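You operate a simulated robot arm through the tools that you are given. There is no shell and no other tool. Be economical: measure what you need, move in short steps, check, and stop when the job is done.

The job below is to be done with a simulated two-armed robot. You get a single attempt, and the scene is never put back.

TASK
Pick up the teal mallet with one hand, pass it to the other hand and put it on the oil stand shelf. Set down upright: teal mallet.

It is judged by the outcome, as a careful person would: the job done as asked, and still so three seconds after it is handed in. It fails if anything else is knocked over, pushed out of place, dropped, spilled or broken.

THE ROBOT
Two 6-joint arms with two-finger parallel grippers on one trunk, on a base that drives. Base frame: it is fixed to the floor where the robot stands at the start and does not move with it; the origin is under the middle of the robot, x ahead of it, y to its left, z up; the surface under the hand at the start is at about z = 860. Lengths are in mm, angles in rad, forces in N, time in s.
The left shoulder is at the start at [280, 185, 1005], the right one opposite. With the tool pointing down near the work surface each hand reaches from about 560 to 940 mm from the robot's upright axis, wherever it stands, measured 20 degrees to its own side. Places, roughly: oil stand shelf [-1500, -2000, 300]; teal mallet (6x6x15 cm) [600, 200, 900]. Payload 1.57 kg a hand.
The TCP of each hand is the grasp point between the finger pads, 30 mm short of the fingertips. In the tool frame z runs along the fingers and y along their closing line. Largest opening 80 mm; finger width 17, thickness 12; the body of the gripper, 40 by 82 mm, starts 80 mm behind the TCP.
Orientation is told as [roll, pitch, yaw] about the base's x, y, z axes, in that order, counted from this pose: with the fingers straight down and closing along the base's y, the tool's x points along the base's -x, its y along +y and its z along -z.

THE INTERFACE
- The arms move only by the tool step_arm. It takes "left_commands", "right_commands" or both (then of equal length, played together; a hand with none holds still); each is a list of rows, each an object (a shift or turn left out is 0, a gripper value left out holds the last) with "rot": the turn, a rotation vector about the base's x, y, z in units of 4 degrees (1.0 is 4 degrees), a list of three; "offset": the shift along the base's x, y, z in units of 40 mm (1.0 is 40 mm), a list of three; "gripper": the finger opening in mm, from 0 to 80. In form: [{"rot": [ax, ay, az], "offset": [x, y, z], "gripper": gripper}, ...]. A call has 1 to 20 rows; each row shifts and turns the commanded pose from where the row before left it. A call with a number of a shift or a turn outside -1 to 1 is refused whole. A row lasts 0.2 s, in which the tool goes at most 50 mm and 0.15 rad; a call with a longer step from one row to the next is refused whole, and so is a gripper value outside its range. Where a pose cannot be reached the arm comes as near as it can. A force on the tool above 40 N (or 10 N above the force at the start of the call, whichever is more), or a blocked arm, ends the call early, and 0.2 s more pass. The fingers move at their own pace (about 153 mm/s each) and stop on an object; they squeeze with about 32 N. The grip force told is the motor's: it shows also when the fingers shut on nothing. Time passes only in rows, and 0.2 s behind the last, so rows that do not move let the fingers close. The reply holds the time, the measured pose of the TCP, the force on the tool along the base axes, the opening and the grip force, in the units named above and with some noise, with the torque about the TCP (base axes, N m) and any sound that the robot's microphone picked up, and new pictures: "views" is both (left out), scene, wrist or none (wrist: the cameras of the hands that moved).
- Cameras (640 x 400 px; columns grow to the right, rows downward): "scene" is now at [244.1, 28.7, 1464.5]; the picture's right is [0.32, -0.95, 0.00], its down [-0.54, -0.18, -0.82] and it looks along [0.78, 0.27, -0.57] (base axes); focal length 274 px, centre (320, 200). "left" rides on the left gripper at [72, 7, -122] in its tool frame; the picture's right is [-0.09, 1.00, 0.00], its down [-0.84, -0.08, -0.54] and it looks along [-0.54, -0.05, 0.84] (tool axes); focal length 238 px, centre (320, 200). "right" rides on the right gripper at [72, -7, -122] in its tool frame; the picture's right is [0.09, 1.00, 0.00], its down [-0.84, 0.08, -0.54] and it looks along [-0.54, 0.05, 0.84] (tool axes); focal length 238 px, centre (320, 200). There is no depth. A picture from a camera that has moved, and an enlarged one, comes with that camera's place and axes in the base frame and with its lens.
- move_column(by): slides the trunk up (or, below 0, down) by that many mm; the arms and the scene camera ride with it, the base frame stays. It gives what a move gives, with no picture.
- roll_base(legs): drives the robot by 1 to 6 legs, each [ahead, turn to the left] in mm and rad, along the robot's own axes; the way and the turn of a leg run together, so that a leg with both is an arc; at most 1500 mm and 3.142 rad a leg. The arms and the cameras ride along, it lands a little off, and it stops where it bumps. It gives what a move gives, and a new picture of the scene camera.
- turn_head(pan, tilt): turns the head with the scene camera to pan (to the left, within 1.501 rad either way) and tilt (down, from -0.506 to 1.204), counted from straight ahead of the robot. It gives what a move gives, and a new picture of the scene camera.
- enlarge(camera, box): a new picture of the part [left, top, right, bottom] of that camera's present view, enlarged. No time passes.
- hand_in(): hands the job in; it is judged then, once.

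Work in short steps. Places have to be worked out from the pictures, the camera data and where the tool is seen: move nearer, look again, correct. Check each grasp and each placing, and mend what went wrong. You have 120 turns and 260 pictures in all, those below and enlarged ones among them. Open the grippers and draw the arms clear of the work before you hand the job in, unless the task says otherwise; then end with one line.

The tools are called after "Emit:" as a command line: name --argument value ..., lists and objects as JSON in quotes. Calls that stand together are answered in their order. step_arm: Moves the arms, as the interface text tells. Its arguments: {"type":"object","properties":{"left_commands":{"type":"array"},"right_commands":{"type":"array"},"views":{"type":"string","enum":["both","scene","wrist","none"]}},"required":[]} The other tools are called the same way: move_column (by) slides the trunk up or down; roll_base (legs) drives the base; turn_head (pan, tilt) turns the head that bears the scene camera; enlarge (camera, box) takes an enlarged picture of a part of a camera's view; hand_in () hands the job in.

At the start:

```text
t: 0.0
left_tcp_pos: [497.5, 350.8, 1271.0]
left_ee_rot: [0.0, -0.001, -0.002]
left_wrist_force: [0.8, -0.5, 1.3]
left_wrist_torque: [0.02, -0.02, 0.01]
left_opening: 80.1
left_finger_force: 0.1
right_tcp_pos: [604.7, -65.6, 1169.5]
right_ee_rot: [0.001, 0.0, 0.0]
right_wrist_force: [0.3, -1.1, -0.1]
right_wrist_torque: [-0.02, -0.03, 0.03]
right_opening: 79.9
right_finger_force: 0.1
trunk travel left (down, up): [-700.0, 290.0]
robot x, y, heading: [-1.9, 4.0, 0.003]
head pan, tilt: [0.328, 0.602]
```

scene: 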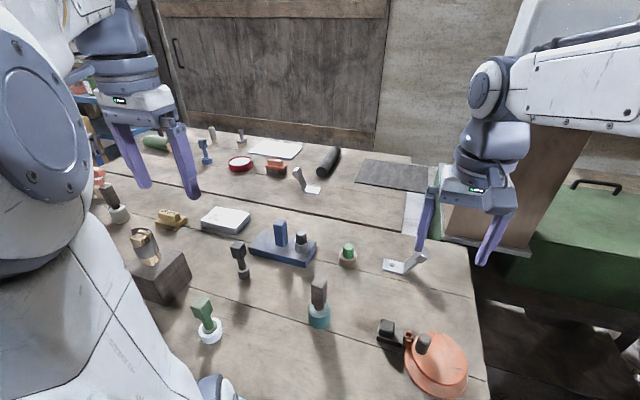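
right: 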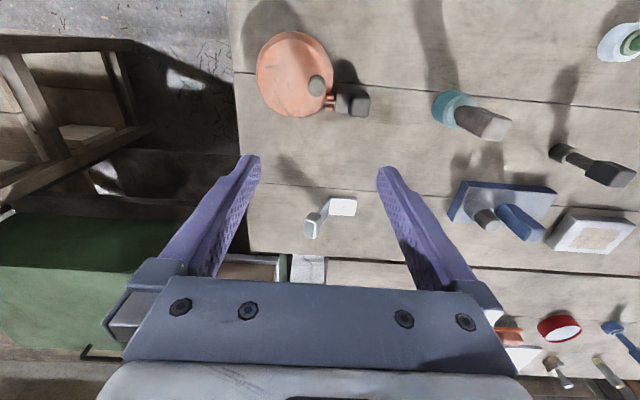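
left: 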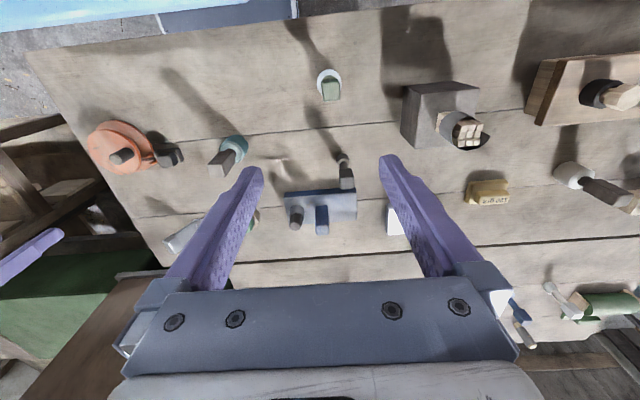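

The teal item with a grey upper part near scene pixel (319,305) should be the mallet. I'll zoom in to see its shape.

Emit:
enlarge --camera "scene" --box '[240, 240, 400, 340]'

Emit:
enlarge --camera "right" --box '[400, 60, 560, 160]'

```text
4.00 times, centred on (320, 290) of scene
camera zoom: at [244.1, 28.7, 1464.5], right [0.32, -0.95, 0.0], down [-0.54, -0.18, -0.82], along [0.78, 0.27, -0.57], focal length 1094 px, centre (320, -160)
```

zoom: 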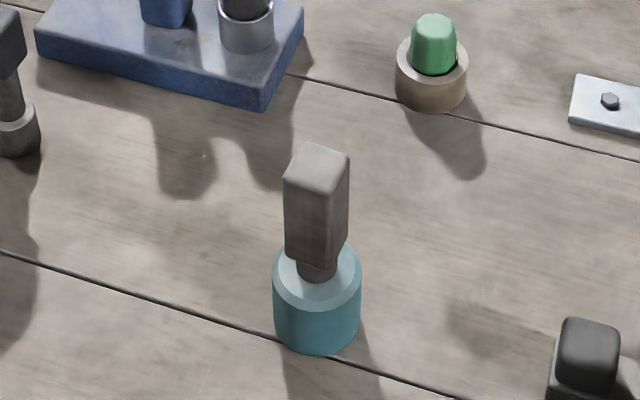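

```text
4.00 times, centred on (480, 110) of right
camera zoom: at [533.6, -72.8, 1292.1], right [-0.09, 1.0, 0.0], down [0.84, 0.08, 0.54], along [0.54, 0.05, -0.84], focal length 953 px, centre (-320, 560)
```

zoom: 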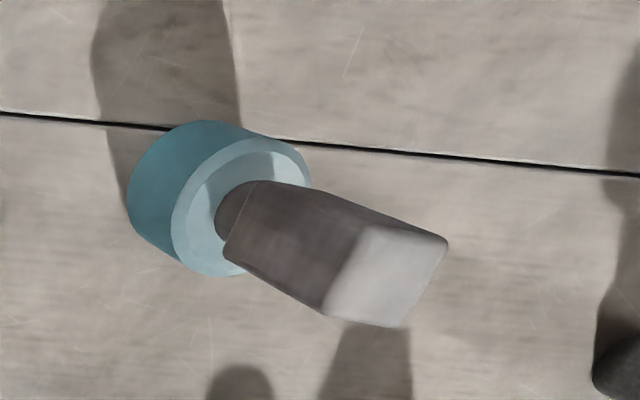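

The mallet stands at about (596,146). It has a teal base of roughly 60 mm with a squarish 25 mm handle aligned to the base axes. Before choosing grasps I'll look towards the shelf.

Emit:
turn_head --pan -1.5 --tilt 0.35

```text
t: 1.8
left_tcp_pos: [498.0, 351.1, 1272.4]
left_ee_rot: [-0.001, -0.002, 0.0]
left_wrist_force: [-0.1, -0.4, 0.4]
left_wrist_torque: [0.03, 0.02, -0.01]
left_opening: 80.0
left_finger_force: 0.1
right_tcp_pos: [604.7, -66.3, 1168.9]
right_ee_rot: [-0.002, -0.001, 0.0]
right_wrist_force: [0.6, 0.3, 0.4]
right_wrist_torque: [0.0, 0.0, 0.01]
right_opening: 80.0
right_finger_force: 0.0
trunk travel left (down, up): [-700.0, 290.0]
robot x, y, heading: [1.9, -0.9, 0.001]
head pan, tilt: [-1.499, 0.351]
camera scene: at [167.2, -92.6, 1487.4], right [-1.0, -0.07, 0.0], down [-0.02, 0.34, -0.94], along [0.07, -0.94, -0.34], focal length 274 px, centre (320, 200)
```

scene: 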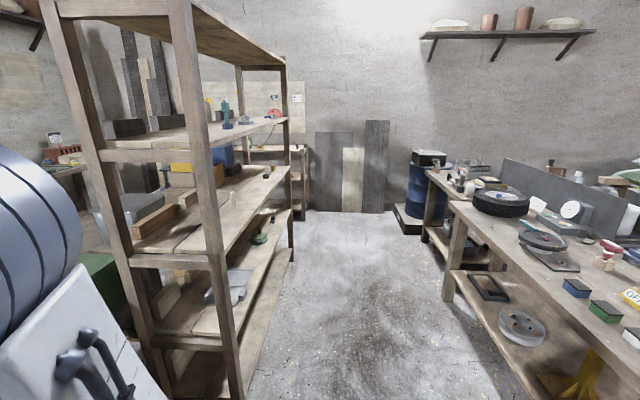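

Emit:
enlarge --camera "scene" --box '[400, 130, 640, 280]'

Emit:
enlarge --camera "scene" --box '[400, 250, 640, 400]'

```text
2.67 times, centred on (520, 205) of scene
camera zoom: at [167.2, -92.6, 1487.4], right [-1.0, -0.07, 0.0], down [-0.02, 0.34, -0.94], along [0.07, -0.94, -0.34], focal length 729 px, centre (-213, 187)
```

zoom: 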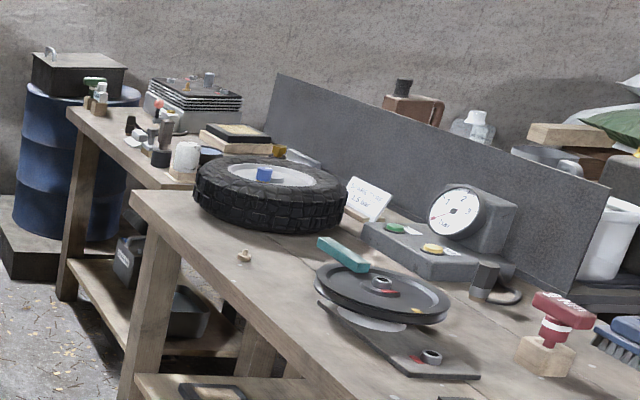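

```text
2.67 times, centred on (520, 325) of scene
camera zoom: at [167.2, -92.6, 1487.4], right [-1.0, -0.07, 0.0], down [-0.02, 0.34, -0.94], along [0.07, -0.94, -0.34], focal length 729 px, centre (-213, -133)
```

zoom: 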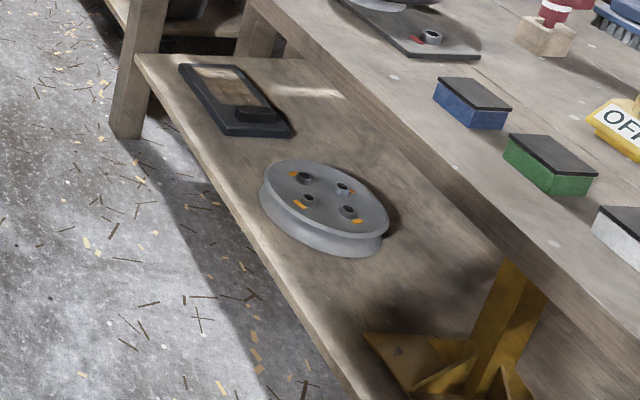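

The target bench area is behind and to the right, so I'll survey it after leaving the table. Now I bring the left hand above the mallet with fingers closing along y, and shift the right hand aside.

Emit:
turn_head --pan 0.25 --tilt 0.75

Emit:
step_arm --left_commands '[{"offset": [0.41, -0.86, -0.6], "gripper": 80}, {"offset": [0.41, -0.86, -0.6]}, {"offset": [0.41, -0.86, -0.6]}, {"offset": [0.41, -0.86, -0.6]}, {"offset": [0.41, -0.86, -0.6]}, {"offset": [0.41, -0.86, -0.6]}, {}]' --right_commands '[{"offset": [-0.3, -0.7, 0.4]}, {"offset": [-0.3, -0.7, 0.4]}, {"offset": [-0.3, -0.7, 0.4]}, {"offset": [-0.3, -0.7, 0.4]}, {}, {}, {}]'

```text
t: 3.6
left_tcp_pos: [496.2, 351.2, 1271.0]
left_ee_rot: [0.0, 0.003, -0.001]
left_wrist_force: [-0.7, -0.2, -0.2]
left_wrist_torque: [-0.02, -0.02, 0.01]
left_opening: 79.9
left_finger_force: 0.1
right_tcp_pos: [605.2, -65.8, 1169.0]
right_ee_rot: [0.001, 0.0, 0.001]
right_wrist_force: [0.3, -0.6, -0.5]
right_wrist_torque: [-0.03, 0.01, 0.02]
right_opening: 80.1
right_finger_force: 0.2
trunk travel left (down, up): [-700.0, 290.0]
robot x, y, heading: [-0.9, -0.8, 0.001]
head pan, tilt: [0.25, 0.75]
camera scene: at [240.8, 20.7, 1451.8], right [0.25, -0.97, 0.0], down [-0.66, -0.17, -0.73], along [0.71, 0.18, -0.68], focal length 274 px, centre (320, 200)
```

scene: 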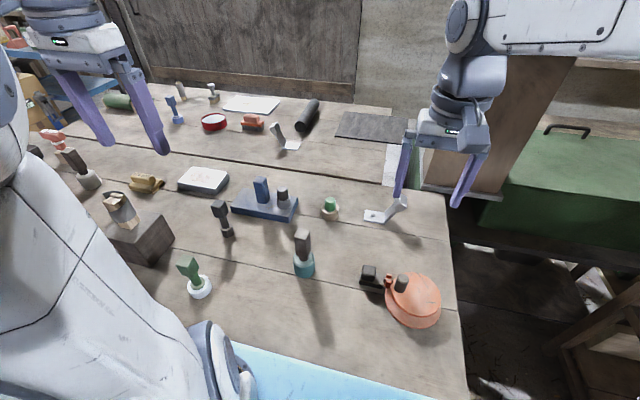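

```text
t: 5.2
left_tcp_pos: [599.0, 143.2, 1124.5]
left_ee_rot: [0.0, 0.001, 0.0]
left_wrist_force: [-0.1, 0.1, 0.0]
left_wrist_torque: [-0.03, 0.01, -0.03]
left_opening: 80.2
left_finger_force: 0.0
right_tcp_pos: [557.2, -175.9, 1232.3]
right_ee_rot: [0.001, 0.0, 0.0]
right_wrist_force: [-0.4, 0.1, -0.8]
right_wrist_torque: [-0.02, 0.0, 0.02]
right_opening: 80.2
right_finger_force: 0.1
trunk travel left (down, up): [-700.0, 290.0]
robot x, y, heading: [1.9, 1.1, 0.002]
head pan, tilt: [0.25, 0.75]
camera scene: at [241.0, 20.5, 1451.7], right [0.25, -0.97, 0.0], down [-0.66, -0.17, -0.73], along [0.71, 0.18, -0.68], focal length 274 px, centre (320, 200)
camera right: at [485.3, -184.3, 1355.6], right [-0.09, 1.0, 0.0], down [0.84, 0.08, 0.54], along [0.54, 0.05, -0.84], focal length 238 px, centre (320, 200)
camera left: at [527.2, 149.2, 1245.8], right [0.09, 1.0, 0.0], down [0.84, -0.08, 0.54], along [0.54, -0.05, -0.84], focal length 238 px, centre (320, 200)
```

scene: 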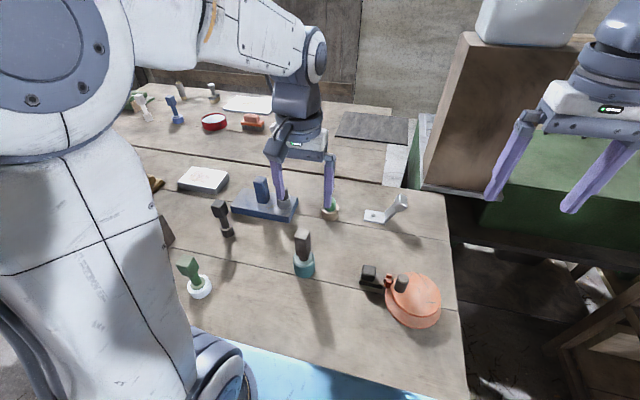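
right: 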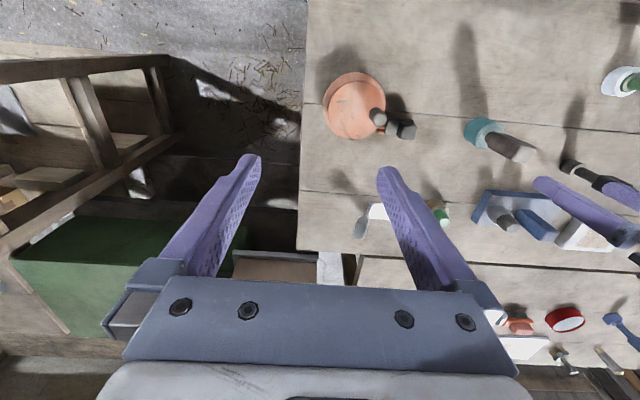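
left: 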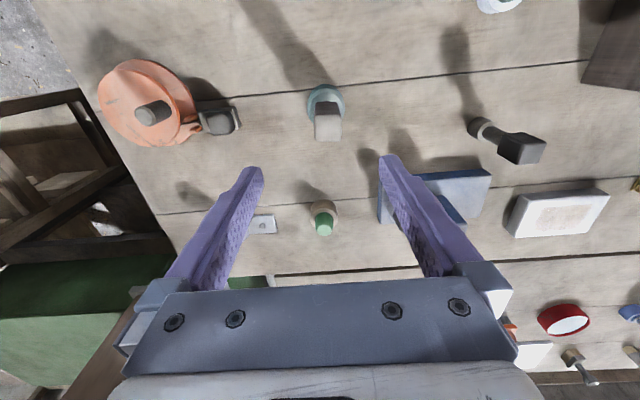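

The handle top works out at about (595,147). I'll descend to TCP z≈987 with that small correction, then check the wrist view.

Emit:
step_arm --left_commands '[{"offset": [-0.08, 0.09, -0.85]}, {"offset": [0, 0, -0.85]}, {"offset": [0, 0, -0.85]}, {"offset": [0, 0, -0.85]}, {}]'

```text
t: 6.4
left_tcp_pos: [594.6, 148.2, 989.6]
left_ee_rot: [0.001, -0.001, 0.0]
left_wrist_force: [-0.1, 0.2, 0.3]
left_wrist_torque: [0.01, 0.02, -0.02]
left_opening: 80.3
left_finger_force: 0.0
right_tcp_pos: [556.7, -177.2, 1232.4]
right_ee_rot: [0.002, -0.001, 0.001]
right_wrist_force: [-0.1, -0.1, -0.3]
right_wrist_torque: [-0.01, 0.01, 0.0]
right_opening: 80.1
right_finger_force: 0.0
trunk travel left (down, up): [-700.0, 290.0]
robot x, y, heading: [-3.0, -0.1, 0.004]
head pan, tilt: [0.25, 0.75]
camera scene: at [241.0, 20.7, 1451.8], right [0.25, -0.97, 0.0], down [-0.66, -0.17, -0.73], along [0.71, 0.18, -0.68], focal length 274 px, centre (320, 200)
camera left: at [523.1, 153.5, 1111.1], right [0.09, 1.0, 0.0], down [0.84, -0.08, 0.54], along [0.54, -0.05, -0.84], focal length 238 px, centre (320, 200)
```

scene: 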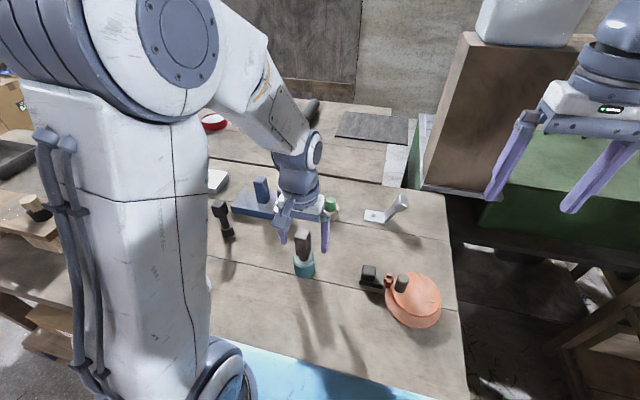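
left: 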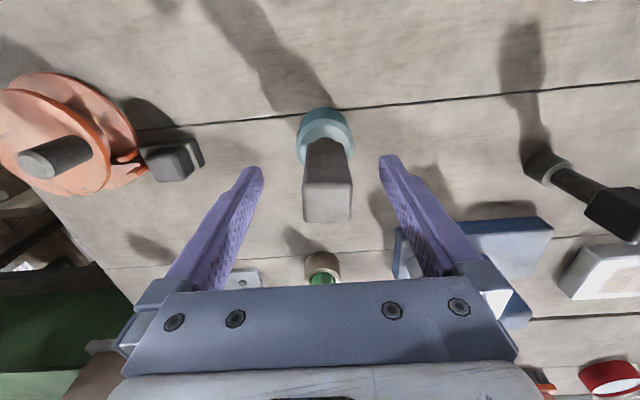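

The handle lies between the fingers and is centred to within 3 mm. Closing.

Emit:
step_arm --left_commands '[{"offset": [0, 0.06, 0], "gripper": 0}, {}, {}, {}]' --views "wrist"

```text
t: 7.4
left_tcp_pos: [593.4, 150.0, 990.6]
left_ee_rot: [-0.001, -0.001, 0.001]
left_wrist_force: [-0.2, 0.1, 0.9]
left_wrist_torque: [-0.06, 0.01, 0.0]
left_opening: 31.2
left_finger_force: 32.4
right_tcp_pos: [556.1, -176.3, 1233.6]
right_ee_rot: [0.0, 0.0, 0.001]
right_wrist_force: [-0.4, 0.5, 0.3]
right_wrist_torque: [0.03, -0.02, 0.0]
right_opening: 80.0
right_finger_force: 0.0
trunk travel left (down, up): [-700.0, 290.0]
robot x, y, heading: [-0.6, 1.1, 0.004]
head pan, tilt: [0.25, 0.75]
camera left: at [522.5, 157.0, 1111.8], right [0.09, 1.0, 0.0], down [0.84, -0.08, 0.54], along [0.54, -0.05, -0.84], focal length 238 px, centre (320, 200)
```

left: 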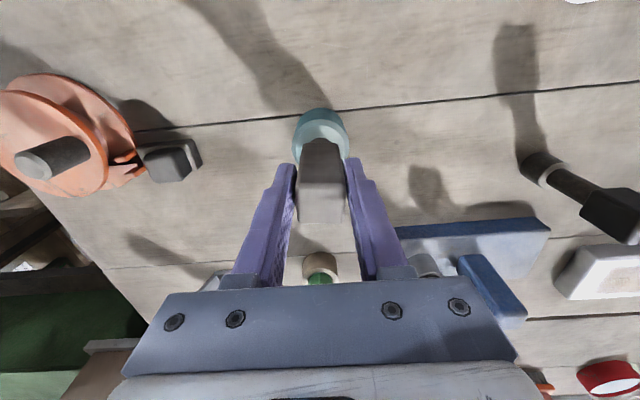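

Gripped at 31 mm. I lift 200 mm and check.

Emit:
step_arm --left_commands '[{"offset": [0, 0, 0.6]}, {"offset": [0, 0, 1]}, {"offset": [0, 0, 1]}, {"offset": [0, 0, 1]}, {"offset": [0, 0, 1]}, {"offset": [0, 0, 0.6]}, {}]'

```text
t: 9.0
left_tcp_pos: [591.2, 151.3, 1199.2]
left_ee_rot: [-0.002, -0.001, 0.0]
left_wrist_force: [-0.5, 0.6, -4.1]
left_wrist_torque: [0.01, 0.01, 0.0]
left_opening: 31.5
left_finger_force: 31.3
right_tcp_pos: [556.9, -177.6, 1233.5]
right_ee_rot: [-0.001, 0.0, 0.0]
right_wrist_force: [0.2, -0.8, 0.3]
right_wrist_torque: [-0.02, 0.03, -0.03]
right_opening: 80.2
right_finger_force: 0.1
trunk travel left (down, up): [-700.0, 290.0]
robot x, y, heading: [1.0, -2.9, 0.002]
head pan, tilt: [0.25, 0.75]
camera scene: at [240.9, 20.7, 1451.8], right [0.25, -0.97, 0.0], down [-0.66, -0.17, -0.73], along [0.71, 0.18, -0.68], focal length 274 px, centre (320, 200)
camera left: at [519.2, 158.2, 1321.1], right [0.09, 1.0, 0.0], down [0.84, -0.08, 0.54], along [0.54, -0.05, -0.84], focal length 238 px, centre (320, 200)
```

scene: 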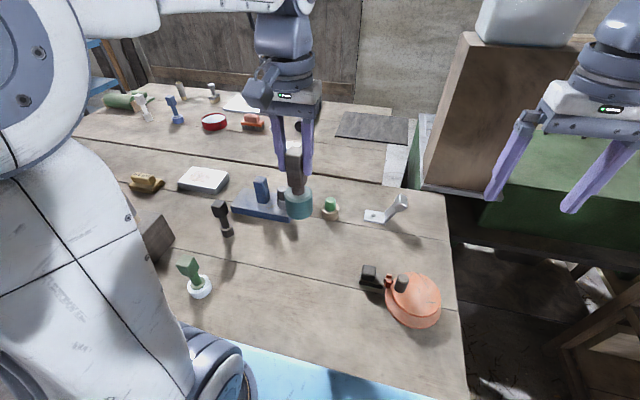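
left: 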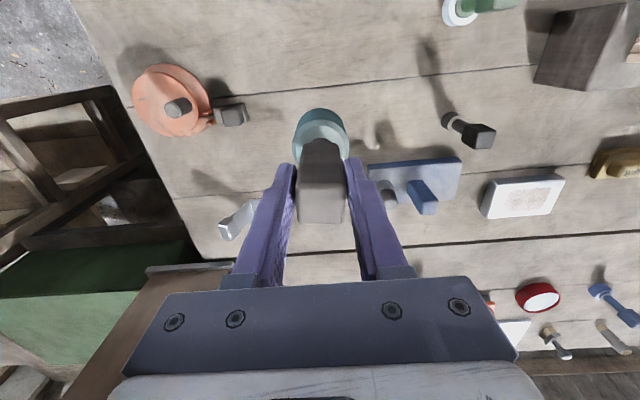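

The mallet is held and weighs about 4 N. Before driving I pull both hands in a little, then look over the right side at a steeper tilt.

Emit:
step_arm --left_commands '[{"offset": [-0.6, 0.3, 0.6]}, {"offset": [-0.6, 0.3, 0.6]}, {"offset": [-0.6, 0.3, 0.6]}, {}]' --right_commands '[{"offset": [-0.6, 0, 0.3]}, {"offset": [-0.6, 0, 0.3]}, {}, {}]' --views "none"

Emit:
turn_head --pan -1.5 --tilt 0.8

Emit:
turn_head --pan 1.5 --tilt 0.6

```text
t: 10.0
left_tcp_pos: [518.9, 186.8, 1272.6]
left_ee_rot: [-0.001, -0.001, 0.0]
left_wrist_force: [0.2, -1.1, -4.4]
left_wrist_torque: [0.0, 0.04, 0.0]
left_opening: 31.3
left_finger_force: 32.6
right_tcp_pos: [507.8, -177.5, 1257.8]
right_ee_rot: [0.0, 0.001, 0.001]
right_wrist_force: [-0.8, -1.1, -0.8]
right_wrist_torque: [-0.02, 0.0, 0.0]
right_opening: 79.8
right_finger_force: 0.1
trunk travel left (down, up): [-700.0, 290.0]
robot x, y, heading: [-0.2, -1.5, -0.002]
head pan, tilt: [0.25, 0.75]
```

```text
t: 11.8
left_tcp_pos: [519.4, 187.8, 1272.9]
left_ee_rot: [0.0, -0.001, 0.0]
left_wrist_force: [-0.8, 0.7, -4.4]
left_wrist_torque: [-0.01, 0.03, -0.02]
left_opening: 31.4
left_finger_force: 31.9
right_tcp_pos: [507.6, -177.1, 1257.4]
right_ee_rot: [-0.001, 0.0, 0.001]
right_wrist_force: [-0.1, -0.1, 0.9]
right_wrist_torque: [0.0, -0.01, -0.02]
right_opening: 80.1
right_finger_force: 0.0
trunk travel left (down, up): [-700.0, 290.0]
robot x, y, heading: [0.7, -2.4, -0.001]
head pan, tilt: [-1.499, 0.799]
camera scene: at [166.4, -80.2, 1447.8], right [-1.0, -0.07, 0.0], down [-0.05, 0.71, -0.7], along [0.05, -0.7, -0.72], focal length 274 px, centre (320, 200)
```

scene: 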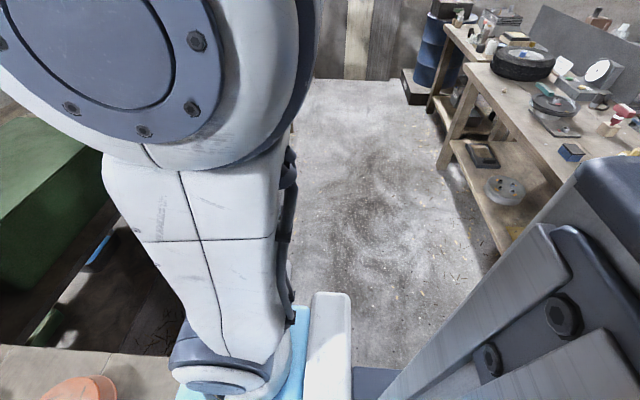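

```text
t: 14.4
left_tcp_pos: [520.2, 188.9, 1273.3]
left_ee_rot: [0.001, 0.001, -0.001]
left_wrist_force: [1.0, -0.5, -4.0]
left_wrist_torque: [-0.03, 0.02, 0.0]
left_opening: 31.4
left_finger_force: 31.6
right_tcp_pos: [508.7, -177.9, 1257.4]
right_ee_rot: [0.001, 0.001, 0.0]
right_wrist_force: [0.3, -0.7, -0.4]
right_wrist_torque: [0.01, 0.02, 0.02]
right_opening: 79.8
right_finger_force: 0.1
trunk travel left (down, up): [-700.0, 290.0]
robot x, y, heading: [3.7, -3.8, -0.003]
head pan, tilt: [1.499, 0.6]
camera scene: at [167.0, 88.4, 1464.6], right [1.0, -0.07, 0.0], down [-0.04, -0.56, -0.83], along [0.06, 0.82, -0.56], focal length 274 px, centre (320, 200)
```

scene: 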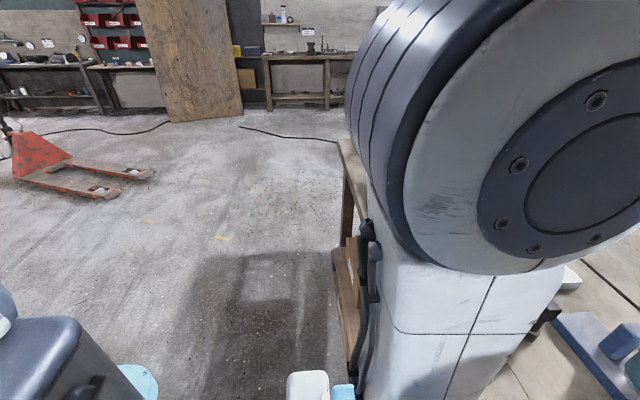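

The floor behind and to the left is clear. I'll back off 300 mm, turn right by 1.6, and look with the head panned a bit right.

Emit:
roll_base --legs '[[-300, 0], [0, -1.6]]'

Emit:
turn_head --pan -0.5 --tilt 0.4

Emit:
turn_head --pan -1.4 --tilt 0.4

```text
t: 17.4
left_tcp_pos: [240.0, 106.4, 1271.3]
left_ee_rot: [-0.001, 0.004, -0.152]
left_wrist_force: [-0.4, 0.1, -3.7]
left_wrist_torque: [-0.01, 0.04, 0.0]
left_opening: 31.5
left_finger_force: 31.9
right_tcp_pos: [174.1, -251.4, 1257.5]
right_ee_rot: [0.0, 0.0, -0.154]
right_wrist_force: [0.0, 0.1, -0.3]
right_wrist_torque: [0.01, -0.01, 0.0]
right_opening: 80.0
right_finger_force: 0.1
trunk travel left (down, up): [-700.0, 290.0]
robot x, y, heading: [-298.7, -0.6, -0.154]
head pan, tilt: [1.499, 0.6]
stopped in leg 2: the robot was blocked; the commanded pose is now the measured one
camera scene: at [-123.7, 62.5, 1464.7], right [0.98, -0.22, 0.0], down [-0.12, -0.55, -0.83], along [0.18, 0.8, -0.56], focal length 274 px, centre (320, 200)
```

scene: 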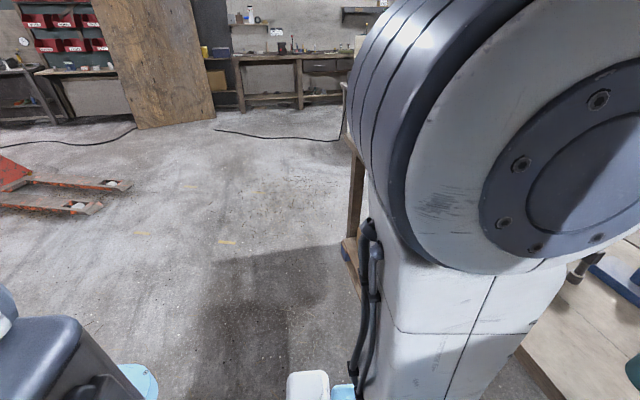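

```text
t: 19.3
left_tcp_pos: [240.0, 107.8, 1272.4]
left_ee_rot: [0.001, 0.0, -0.153]
left_wrist_force: [-1.1, -0.8, -4.0]
left_wrist_torque: [-0.04, 0.0, 0.01]
left_opening: 31.3
left_finger_force: 32.1
right_tcp_pos: [174.3, -251.5, 1257.1]
right_ee_rot: [-0.002, -0.002, -0.154]
right_wrist_force: [-0.4, -0.8, -0.2]
right_wrist_torque: [0.01, 0.01, -0.01]
right_opening: 80.1
right_finger_force: 0.1
trunk travel left (down, up): [-700.0, 290.0]
robot x, y, heading: [-300.3, 0.6, -0.154]
head pan, tilt: [-0.499, 0.4]
camera scene: at [-69.4, -79.4, 1482.9], right [-0.6, -0.8, 0.0], down [-0.31, 0.24, -0.92], along [0.73, -0.56, -0.39], focal length 274 px, centre (320, 200)
```

scene: 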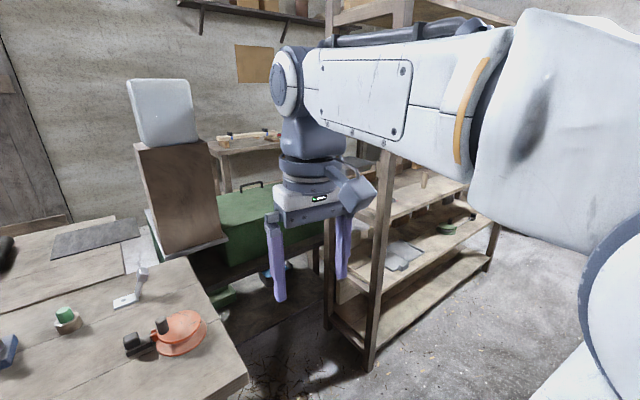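

```text
t: 20.5
left_tcp_pos: [240.6, 107.5, 1272.5]
left_ee_rot: [0.0, 0.002, -0.152]
left_wrist_force: [-0.6, 0.1, -4.0]
left_wrist_torque: [-0.01, 0.03, 0.02]
left_opening: 31.4
left_finger_force: 32.0
right_tcp_pos: [174.3, -252.8, 1257.8]
right_ee_rot: [0.0, 0.001, -0.153]
right_wrist_force: [0.7, 0.5, 0.4]
right_wrist_torque: [-0.02, -0.02, -0.04]
right_opening: 80.0
right_finger_force: 0.0
trunk travel left (down, up): [-700.0, 290.0]
robot x, y, heading: [-297.9, 1.7, -0.149]
head pan, tilt: [-1.4, 0.4]
camera scene: at [-141.3, -116.0, 1482.9], right [-1.0, -0.02, 0.0], down [-0.01, 0.39, -0.92], along [0.02, -0.92, -0.39], focal length 274 px, centre (320, 200)
```

scene: 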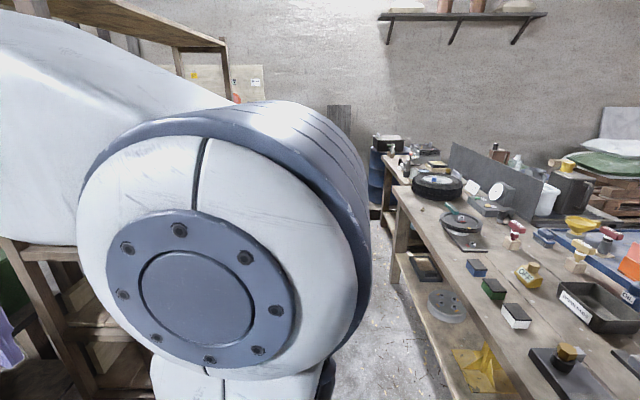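

Turning right was blocked, probably by the base's rear corner against something behind me. I'll move forward 170 mm and turn again.

Emit:
roll_base --legs '[[170, 0], [0, -1.3]]'

```text
t: 25.1
left_tcp_pos: [130.1, -514.1, 1272.1]
left_ee_rot: [0.001, 0.003, -1.429]
left_wrist_force: [-0.2, 0.7, -4.0]
left_wrist_torque: [0.04, 0.05, -0.02]
left_opening: 31.3
left_finger_force: 32.2
right_tcp_pos: [-233.6, -552.6, 1257.1]
right_ee_rot: [0.0, 0.001, -1.43]
right_wrist_force: [-0.1, -0.6, -0.2]
right_wrist_torque: [0.01, -0.02, 0.0]
right_opening: 79.9
right_finger_force: 0.1
trunk travel left (down, up): [-700.0, 290.0]
robot x, y, heading: [-127.7, -31.1, -1.426]
head pan, tilt: [-1.4, 0.4]
camera scene: at [-194.9, -212.5, 1482.9], right [-0.31, 0.95, 0.0], down [0.37, 0.12, -0.92], along [-0.88, -0.28, -0.39], focal length 274 px, centre (320, 200)
```

scene: 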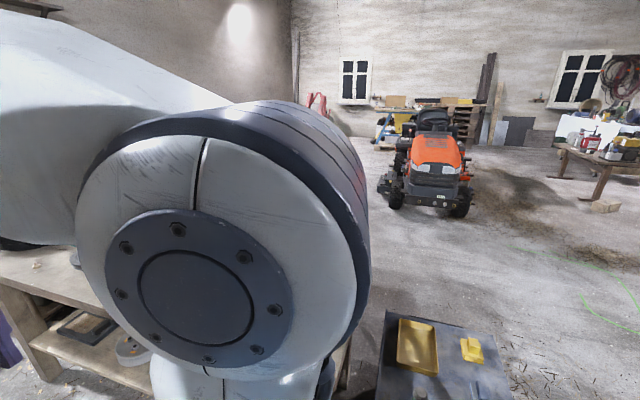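

Emit:
turn_head --pan -0.45 --tilt 0.35

```text
t: 26.4
left_tcp_pos: [128.8, -514.3, 1273.4]
left_ee_rot: [0.001, 0.002, -1.43]
left_wrist_force: [-0.6, -0.7, -4.4]
left_wrist_torque: [0.04, -0.03, -0.04]
left_opening: 31.2
left_finger_force: 31.9
right_tcp_pos: [-233.1, -553.5, 1257.3]
right_ee_rot: [0.001, 0.001, -1.429]
right_wrist_force: [0.6, -0.4, 0.2]
right_wrist_torque: [0.03, 0.04, 0.01]
right_opening: 79.9
right_finger_force: 0.1
trunk travel left (down, up): [-700.0, 290.0]
robot x, y, heading: [-130.9, -27.4, -1.427]
head pan, tilt: [-0.45, 0.351]
camera scene: at [-135.2, -272.7, 1487.4], right [-0.95, 0.3, 0.0], down [0.1, 0.33, -0.94], along [-0.29, -0.89, -0.34], focal length 274 px, centre (320, 200)
```

scene: 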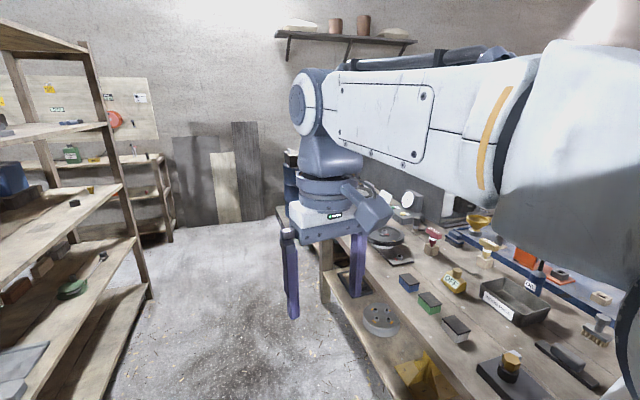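

My right arm blocks the sight line to the target area, so I turn the base 0.75 further right and look straight ahead between the arms.

Emit:
roll_base --legs '[[0, -0.75]]'

Emit:
turn_head --pan 0.05 --tilt 0.4

```text
t: 28.7
left_tcp_pos: [-267.8, -561.5, 1271.6]
left_ee_rot: [0.0, 0.003, -2.171]
left_wrist_force: [0.1, 0.2, -3.8]
left_wrist_torque: [0.01, 0.01, 0.0]
left_opening: 31.4
left_finger_force: 32.1
right_tcp_pos: [-561.9, -345.4, 1257.0]
right_ee_rot: [0.0, 0.0, -2.172]
right_wrist_force: [0.1, -0.1, 0.0]
right_wrist_torque: [0.0, -0.01, 0.02]
right_opening: 80.1
right_finger_force: 0.0
trunk travel left (down, up): [-700.0, 290.0]
robot x, y, heading: [-126.9, -20.7, -2.171]
head pan, tilt: [-0.45, 0.351]
camera scene: at [-300.8, -203.8, 1487.4], right [-0.5, 0.87, 0.0], down [0.3, 0.17, -0.94], along [-0.82, -0.47, -0.34], focal length 274 px, centre (320, 200)
```

scene: 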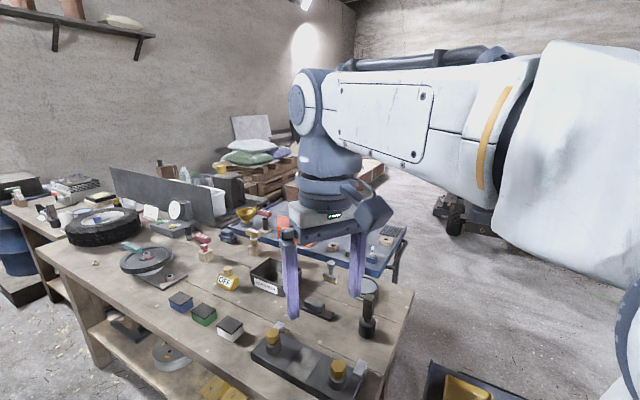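

```text
t: 29.7
left_tcp_pos: [-267.9, -559.5, 1273.9]
left_ee_rot: [0.001, 0.004, -2.168]
left_wrist_force: [0.1, -0.2, -3.1]
left_wrist_torque: [0.01, 0.0, -0.05]
left_opening: 31.2
left_finger_force: 31.9
right_tcp_pos: [-562.6, -344.7, 1256.2]
right_ee_rot: [-0.001, 0.001, -2.172]
right_wrist_force: [-0.7, -0.2, 0.3]
right_wrist_torque: [0.03, -0.01, 0.0]
right_opening: 80.2
right_finger_force: 0.1
trunk travel left (down, up): [-700.0, 290.0]
robot x, y, heading: [-128.7, -26.7, -2.178]
head pan, tilt: [0.051, 0.4]
camera scene: at [-268.6, -236.4, 1482.9], right [-0.85, 0.52, 0.0], down [0.2, 0.33, -0.92], along [-0.48, -0.78, -0.39], focal length 274 px, centre (320, 200)
```

scene: 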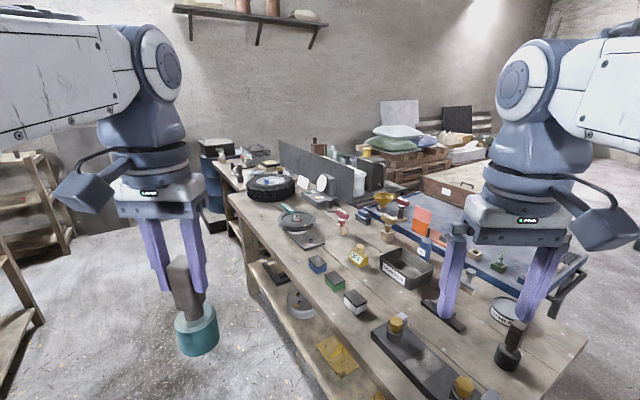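

Emit:
enlarge --camera "scene" --box '[280, 120, 440, 220]'

Emit:
enlarge --camera "scene" --box '[360, 180, 600, 330]'

```text
4.00 times, centred on (360, 170) of scene
camera zoom: at [-268.6, -236.4, 1482.9], right [-0.85, 0.52, 0.0], down [0.2, 0.33, -0.92], along [-0.48, -0.78, -0.39], focal length 1094 px, centre (160, 320)
```

zoom: 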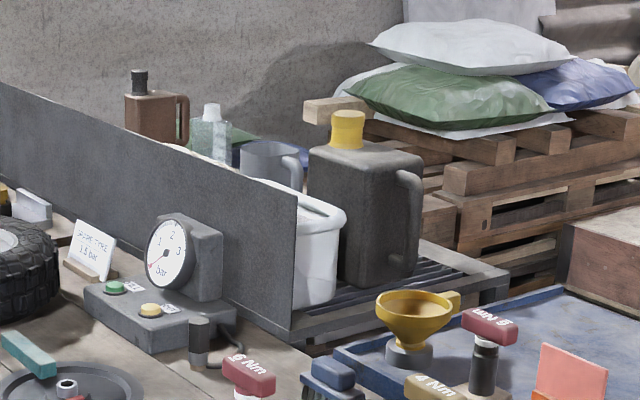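

```text
2.67 times, centred on (480, 255) of scene
camera zoom: at [-268.6, -236.4, 1482.9], right [-0.85, 0.52, 0.0], down [0.2, 0.33, -0.92], along [-0.48, -0.78, -0.39], focal length 729 px, centre (-107, 53)
```

zoom: 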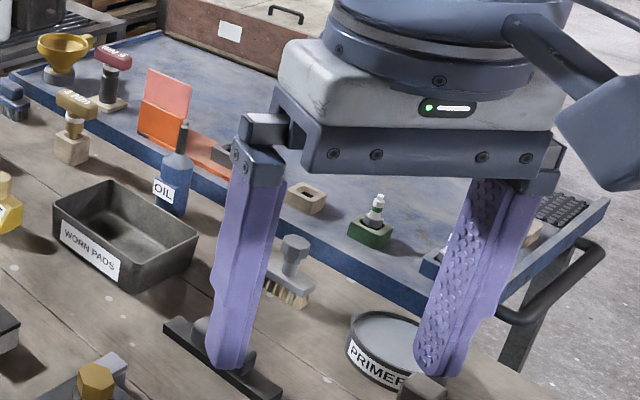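

The oil stand is the dark slotted stand behind the grey board, at about x -1200..-1650 and y below -1330. It looks reachable from its -x side. I look right to plan a route round the bench.

Emit:
turn_head --pan -1.3 --tilt 0.5

```text
t: 31.2
left_tcp_pos: [-269.2, -560.2, 1272.8]
left_ee_rot: [-0.001, 0.0, -2.172]
left_wrist_force: [0.0, 0.0, -4.4]
left_wrist_torque: [0.04, -0.04, 0.0]
left_opening: 31.4
left_finger_force: 31.7
right_tcp_pos: [-563.4, -345.1, 1257.0]
right_ee_rot: [0.0, 0.001, -2.171]
right_wrist_force: [0.4, 0.6, 0.0]
right_wrist_torque: [0.0, 0.01, 0.03]
right_opening: 79.8
right_finger_force: 0.0
trunk travel left (down, up): [-700.0, 290.0]
robot x, y, heading: [-130.5, -21.8, -2.172]
head pan, tilt: [-1.3, 0.499]
camera scene: at [-306.1, -128.0, 1473.7], right [0.32, 0.95, 0.0], down [0.45, -0.16, -0.88], along [-0.83, 0.28, -0.48], focal length 274 px, centre (320, 200)
```

scene: 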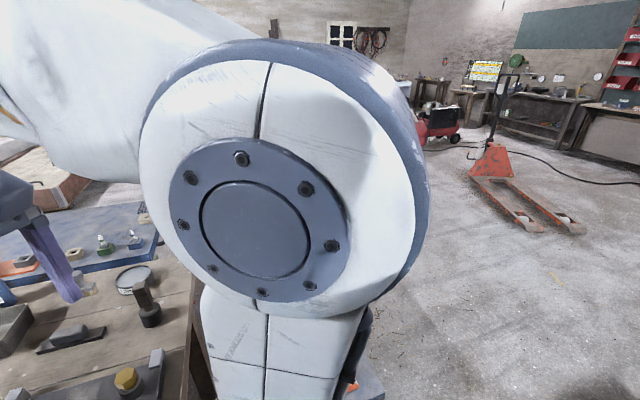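

Emit:
roll_base --legs '[[0, -1.7]]'

Emit:
turn_head --pan 0.6 --tilt 0.5

```text
t: 35.7
left_tcp_pos: [-638.9, 191.5, 1272.4]
left_ee_rot: [0.0, 0.001, 2.394]
left_wrist_force: [-0.7, -0.4, -3.8]
left_wrist_torque: [-0.01, 0.0, -0.02]
left_opening: 31.7
left_finger_force: 31.7
right_tcp_pos: [-381.4, 450.6, 1257.6]
right_ee_rot: [-0.001, 0.0, 2.392]
right_wrist_force: [-1.1, 0.0, 0.6]
right_wrist_torque: [0.01, 0.01, 0.05]
right_opening: 80.0
right_finger_force: 0.0
trunk travel left (down, up): [-700.0, 290.0]
robot x, y, heading: [-129.4, -27.4, 2.392]
head pan, tilt: [-1.3, 0.499]
camera scene: at [-204.6, 164.5, 1473.7], right [0.89, -0.46, 0.0], down [-0.22, -0.42, -0.88], along [0.41, 0.78, -0.48], focal length 274 px, centre (320, 200)
```

scene: 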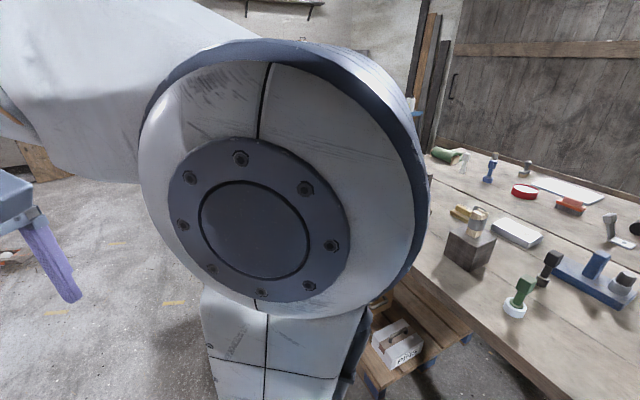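

```text
t: 37.6
left_tcp_pos: [-638.5, 190.9, 1272.7]
left_ee_rot: [0.001, 0.002, 2.394]
left_wrist_force: [-0.1, -0.3, -4.1]
left_wrist_torque: [-0.03, -0.02, 0.0]
left_opening: 31.1
left_finger_force: 32.3
right_tcp_pos: [-380.5, 451.1, 1258.1]
right_ee_rot: [0.001, 0.001, 2.391]
right_wrist_force: [0.7, -0.9, 0.5]
right_wrist_torque: [-0.04, 0.03, 0.02]
right_opening: 79.9
right_finger_force: 0.1
trunk travel left (down, up): [-700.0, 290.0]
robot x, y, heading: [-131.3, -26.0, 2.388]
head pan, tilt: [0.6, 0.499]
camera scene: at [-336.5, 97.5, 1473.7], right [0.15, 0.99, 0.0], down [0.47, -0.07, -0.88], along [-0.87, 0.13, -0.48], focal length 274 px, centre (320, 200)
```

scene: 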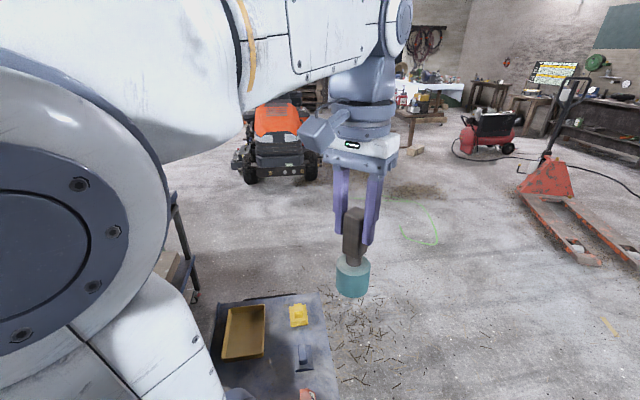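

The route: go to about (-290,870), along -x to x≈-2200, then down toward y≈-2000. The grey box spans x -1230..-780, y -200..230, and the mower is beyond x=-3600. First part now.

Emit:
roll_base --legs '[[0, -0.69], [950, 0], [0, 1.44], [1500, 0]]'

Emit:
turn_head --pan 1.0 --tilt 0.4

```text
t: 54.8
left_tcp_pos: [-2275.2, 850.0, 1273.6]
left_ee_rot: [0.001, 0.002, 3.086]
left_wrist_force: [0.4, -0.5, -4.7]
left_wrist_torque: [0.02, -0.01, -0.01]
left_opening: 31.1
left_finger_force: 32.3
right_tcp_pos: [-2243.1, 1214.0, 1257.0]
right_ee_rot: [0.001, 0.0, 3.087]
right_wrist_force: [-0.1, 0.0, -0.3]
right_wrist_torque: [0.02, 0.02, -0.04]
right_opening: 79.9
right_finger_force: 0.1
trunk travel left (down, up): [-700.0, 290.0]
robot x, y, heading: [-1746.3, 1009.3, 3.088]
head pan, tilt: [0.6, 0.499]
camera scene: at [-1982.8, 971.8, 1473.7], right [-0.52, 0.85, 0.0], down [0.41, 0.25, -0.88], along [-0.75, -0.46, -0.48], focal length 274 px, centre (320, 200)
```

scene: 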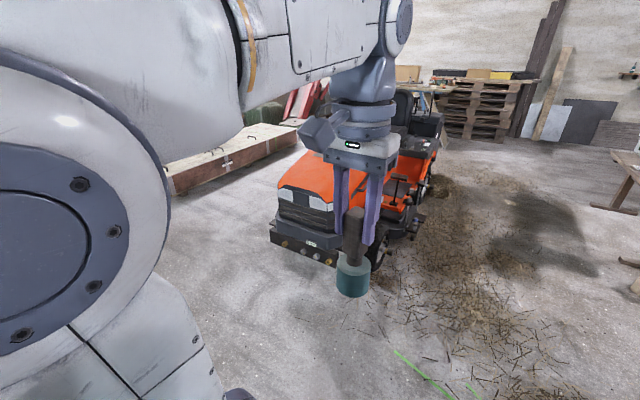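

```text
t: 55.7
left_tcp_pos: [-2275.5, 849.7, 1272.9]
left_ee_rot: [-0.001, 0.002, 3.087]
left_wrist_force: [-0.3, -0.1, -4.4]
left_wrist_torque: [-0.03, -0.03, -0.02]
left_opening: 31.0
left_finger_force: 31.8
right_tcp_pos: [-2242.8, 1214.2, 1257.0]
right_ee_rot: [0.0, 0.0, 3.088]
right_wrist_force: [-0.4, -0.3, 0.5]
right_wrist_torque: [0.03, -0.01, 0.02]
right_opening: 80.0
right_finger_force: 0.1
trunk travel left (down, up): [-700.0, 290.0]
robot x, y, heading: [-1744.8, 1006.6, 3.089]
head pan, tilt: [1.0, 0.4]
camera scene: at [-1959.4, 943.9, 1482.8], right [-0.81, 0.59, 0.0], down [0.23, 0.32, -0.92], along [-0.54, -0.75, -0.39], focal length 274 px, centre (320, 200)
```

scene: 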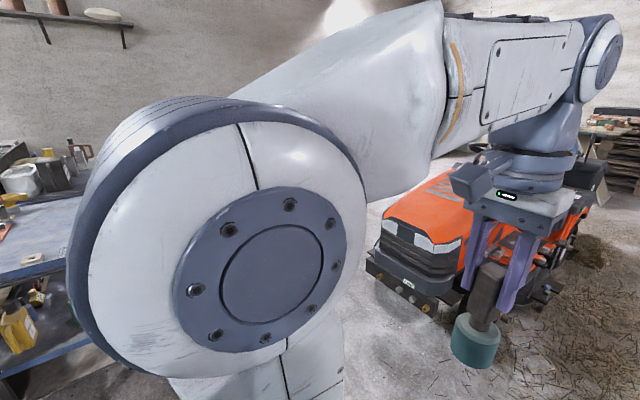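

The corridor between the cart/stand side (x≈-1660) and the mower and box (x≲-3300) is free. I move to x≈-2250 and turn to -y.

Emit:
roll_base --legs '[[550, 0], [0, 1.62], [1200, 0]]'

Emit:
turn_head --pan 0.1 --tilt 0.4

```text
t: 68.6
left_tcp_pos: [-2081.0, -674.7, 1272.4]
left_ee_rot: [0.0, 0.002, -1.545]
left_wrist_force: [0.5, 0.8, -5.4]
left_wrist_torque: [0.05, 0.0, -0.01]
left_opening: 31.1
left_finger_force: 31.8
right_tcp_pos: [-2446.9, -672.2, 1258.6]
right_ee_rot: [0.0, -0.001, -1.547]
right_wrist_force: [-0.2, 0.2, 0.0]
right_wrist_torque: [-0.03, -0.01, 0.0]
right_opening: 79.8
right_finger_force: 0.0
trunk travel left (down, up): [-700.0, 290.0]
robot x, y, heading: [-2280.4, -161.0, -1.546]
head pan, tilt: [1.0, 0.4]
camera scene: at [-2198.6, -367.7, 1482.9], right [-0.52, -0.85, 0.0], down [-0.33, 0.2, -0.92], along [0.79, -0.48, -0.39], focal length 274 px, centre (320, 200)
```

scene: 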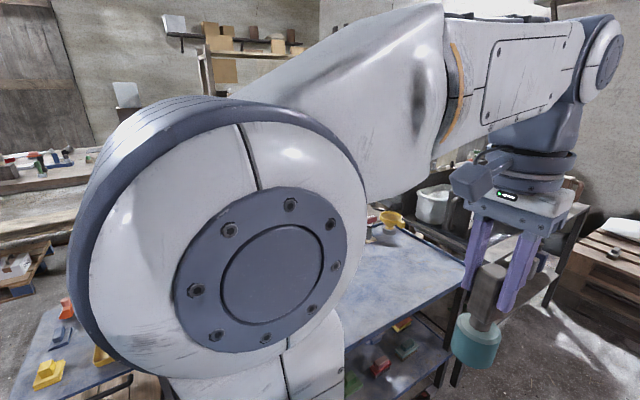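

```text
t: 69.8
left_tcp_pos: [-2082.0, -674.2, 1272.7]
left_ee_rot: [0.001, 0.001, -1.548]
left_wrist_force: [-0.5, 0.6, -4.0]
left_wrist_torque: [0.04, 0.0, -0.02]
left_opening: 30.8
left_finger_force: 32.4
right_tcp_pos: [-2445.7, -673.7, 1256.6]
right_ee_rot: [0.001, 0.001, -1.547]
right_wrist_force: [0.1, -0.8, -0.7]
right_wrist_torque: [0.0, -0.04, -0.02]
right_opening: 79.8
right_finger_force: 0.0
trunk travel left (down, up): [-700.0, 290.0]
robot x, y, heading: [-2286.0, -157.3, -1.553]
head pan, tilt: [0.099, 0.4]
camera scene: at [-2266.3, -411.6, 1482.9], right [-0.99, -0.12, 0.0], down [-0.05, 0.39, -0.92], along [0.11, -0.91, -0.39], focal length 274 px, centre (320, 200)
```

scene: 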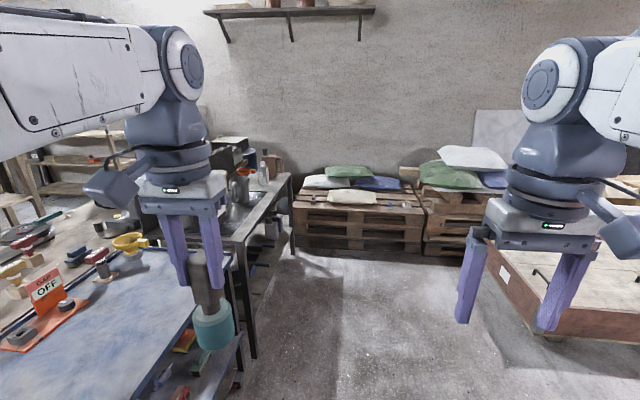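

The stand's front edge is at x≈-1755 with y from about -1450 to -2530, and there is free floor up to x≈-3450. I drive to about (-2450,-1650) and turn to face +x to see the shelf.

Emit:
roll_base --legs '[[0, -0.13], [1500, 0], [0, 1.68]]'

Emit:
turn_head --pan -0.2 --tilt 0.75

```text
t: 81.6
left_tcp_pos: [-1908.2, -1431.6, 1272.0]
left_ee_rot: [0.0, 0.002, -0.031]
left_wrist_force: [-0.4, -0.3, -4.1]
left_wrist_torque: [0.01, 0.06, -0.02]
left_opening: 30.6
left_finger_force: 32.0
right_tcp_pos: [-1929.6, -1795.3, 1257.7]
right_ee_rot: [0.0, 0.0, -0.031]
right_wrist_force: [0.2, -0.2, -0.1]
right_wrist_torque: [0.0, 0.0, -0.01]
right_opening: 79.9
right_finger_force: 0.0
trunk travel left (down, up): [-700.0, 290.0]
robot x, y, heading: [-2432.9, -1607.2, -0.033]
head pan, tilt: [0.099, 0.4]
camera scene: at [-2179.4, -1601.5, 1482.9], right [0.07, -1.0, 0.0], down [-0.39, -0.03, -0.92], along [0.92, 0.06, -0.39], focal length 274 px, centre (320, 200)
```

scene: 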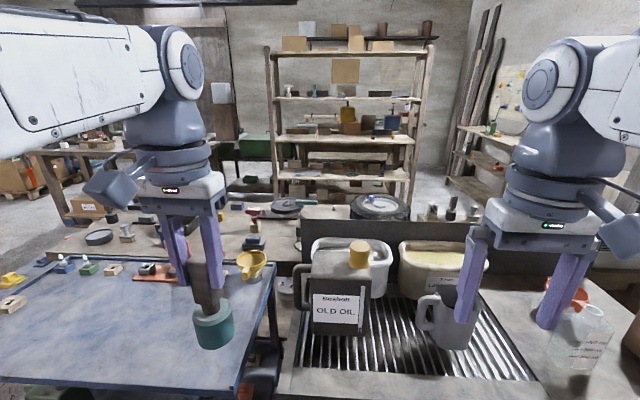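

```text
t: 82.4
left_tcp_pos: [-1907.1, -1429.5, 1273.0]
left_ee_rot: [-0.001, 0.001, -0.032]
left_wrist_force: [0.3, 1.2, -3.7]
left_wrist_torque: [-0.02, 0.05, -0.02]
left_opening: 30.7
left_finger_force: 31.7
right_tcp_pos: [-1930.2, -1795.4, 1256.9]
right_ee_rot: [0.0, 0.001, -0.032]
right_wrist_force: [0.2, 0.6, -0.2]
right_wrist_torque: [0.06, -0.02, 0.0]
right_opening: 80.2
right_finger_force: 0.0
trunk travel left (down, up): [-700.0, 290.0]
robot x, y, heading: [-2436.0, -1600.9, -0.033]
head pan, tilt: [-0.201, 0.75]
camera scene: at [-2191.2, -1626.7, 1451.8], right [-0.23, -0.97, 0.0], down [-0.66, 0.16, -0.73], along [0.71, -0.17, -0.68], focal length 274 px, centre (320, 200)
```

scene: 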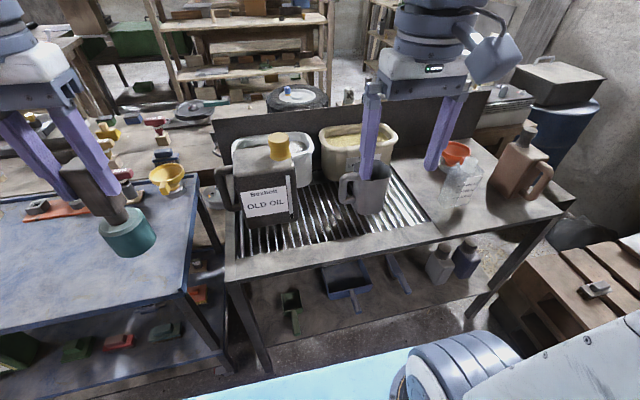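

The stand's top is at about z 780, with an open shelf below holding a few items. The mallet must go in from the front near the shelf edge, with the placing hand tilted below the top. I back off, lower the trunk, and inspect the shelf.

Emit:
roll_base --legs '[[-350, 0]]'

Emit:
move_column --by -550

Emit:
turn_head --pan -0.15 --tilt 0.4

```text
t: 84.7
left_tcp_pos: [-2252.9, -1424.0, 1272.8]
left_ee_rot: [0.0, 0.003, -0.042]
left_wrist_force: [0.4, 0.2, -3.8]
left_wrist_torque: [-0.03, 0.07, -0.04]
left_opening: 30.7
left_finger_force: 31.9
right_tcp_pos: [-2282.1, -1787.5, 1258.0]
right_ee_rot: [0.001, 0.001, -0.044]
right_wrist_force: [0.2, -0.2, 0.3]
right_wrist_torque: [0.02, 0.03, -0.02]
right_opening: 79.9
right_finger_force: 0.0
trunk travel left (down, up): [-700.0, 290.0]
robot x, y, heading: [-2784.6, -1587.6, -0.049]
head pan, tilt: [-0.201, 0.75]
camera scene: at [-2540.5, -1616.2, 1451.7], right [-0.24, -0.97, 0.0], down [-0.66, 0.17, -0.73], along [0.71, -0.18, -0.68], focal length 274 px, centre (320, 200)
```

scene: 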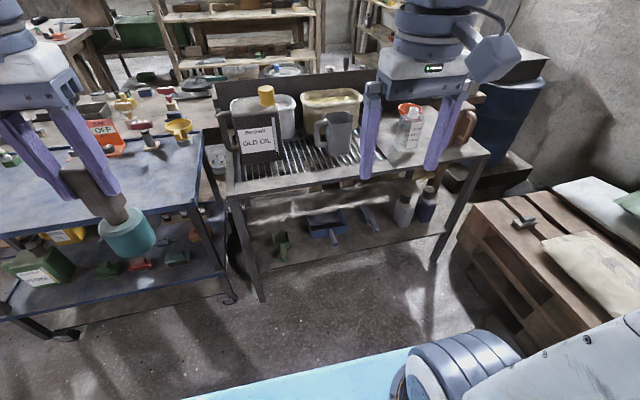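

```text
refused: -550 is not a number from -400 to 400
```

```text
t: 85.5
left_tcp_pos: [-2253.4, -1424.6, 1271.6]
left_ee_rot: [0.0, 0.002, -0.044]
left_wrist_force: [-0.4, 0.4, -3.1]
left_wrist_torque: [-0.03, 0.04, -0.01]
left_opening: 30.8
left_finger_force: 32.1
right_tcp_pos: [-2282.2, -1790.2, 1257.1]
right_ee_rot: [0.0, -0.001, -0.045]
right_wrist_force: [0.5, 0.0, -0.2]
right_wrist_torque: [0.03, 0.03, -0.01]
right_opening: 79.9
right_finger_force: 0.1
trunk travel left (down, up): [-700.0, 290.0]
robot x, y, heading: [-2778.6, -1589.1, -0.05]
head pan, tilt: [-0.15, 0.4]
camera scene: at [-2530.3, -1614.0, 1482.8], right [-0.19, -0.98, 0.0], down [-0.38, 0.08, -0.92], along [0.9, -0.18, -0.39], focal length 274 px, centre (320, 200)
```

scene: 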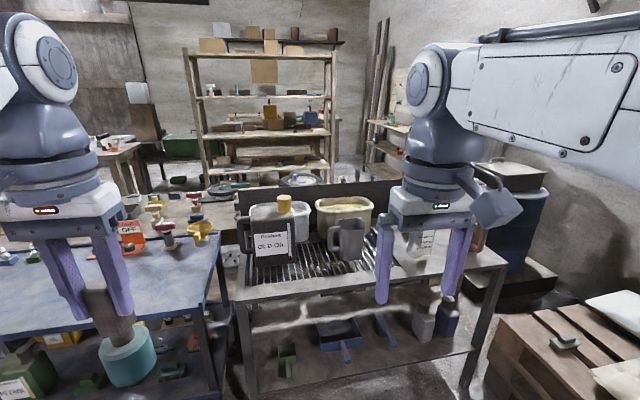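

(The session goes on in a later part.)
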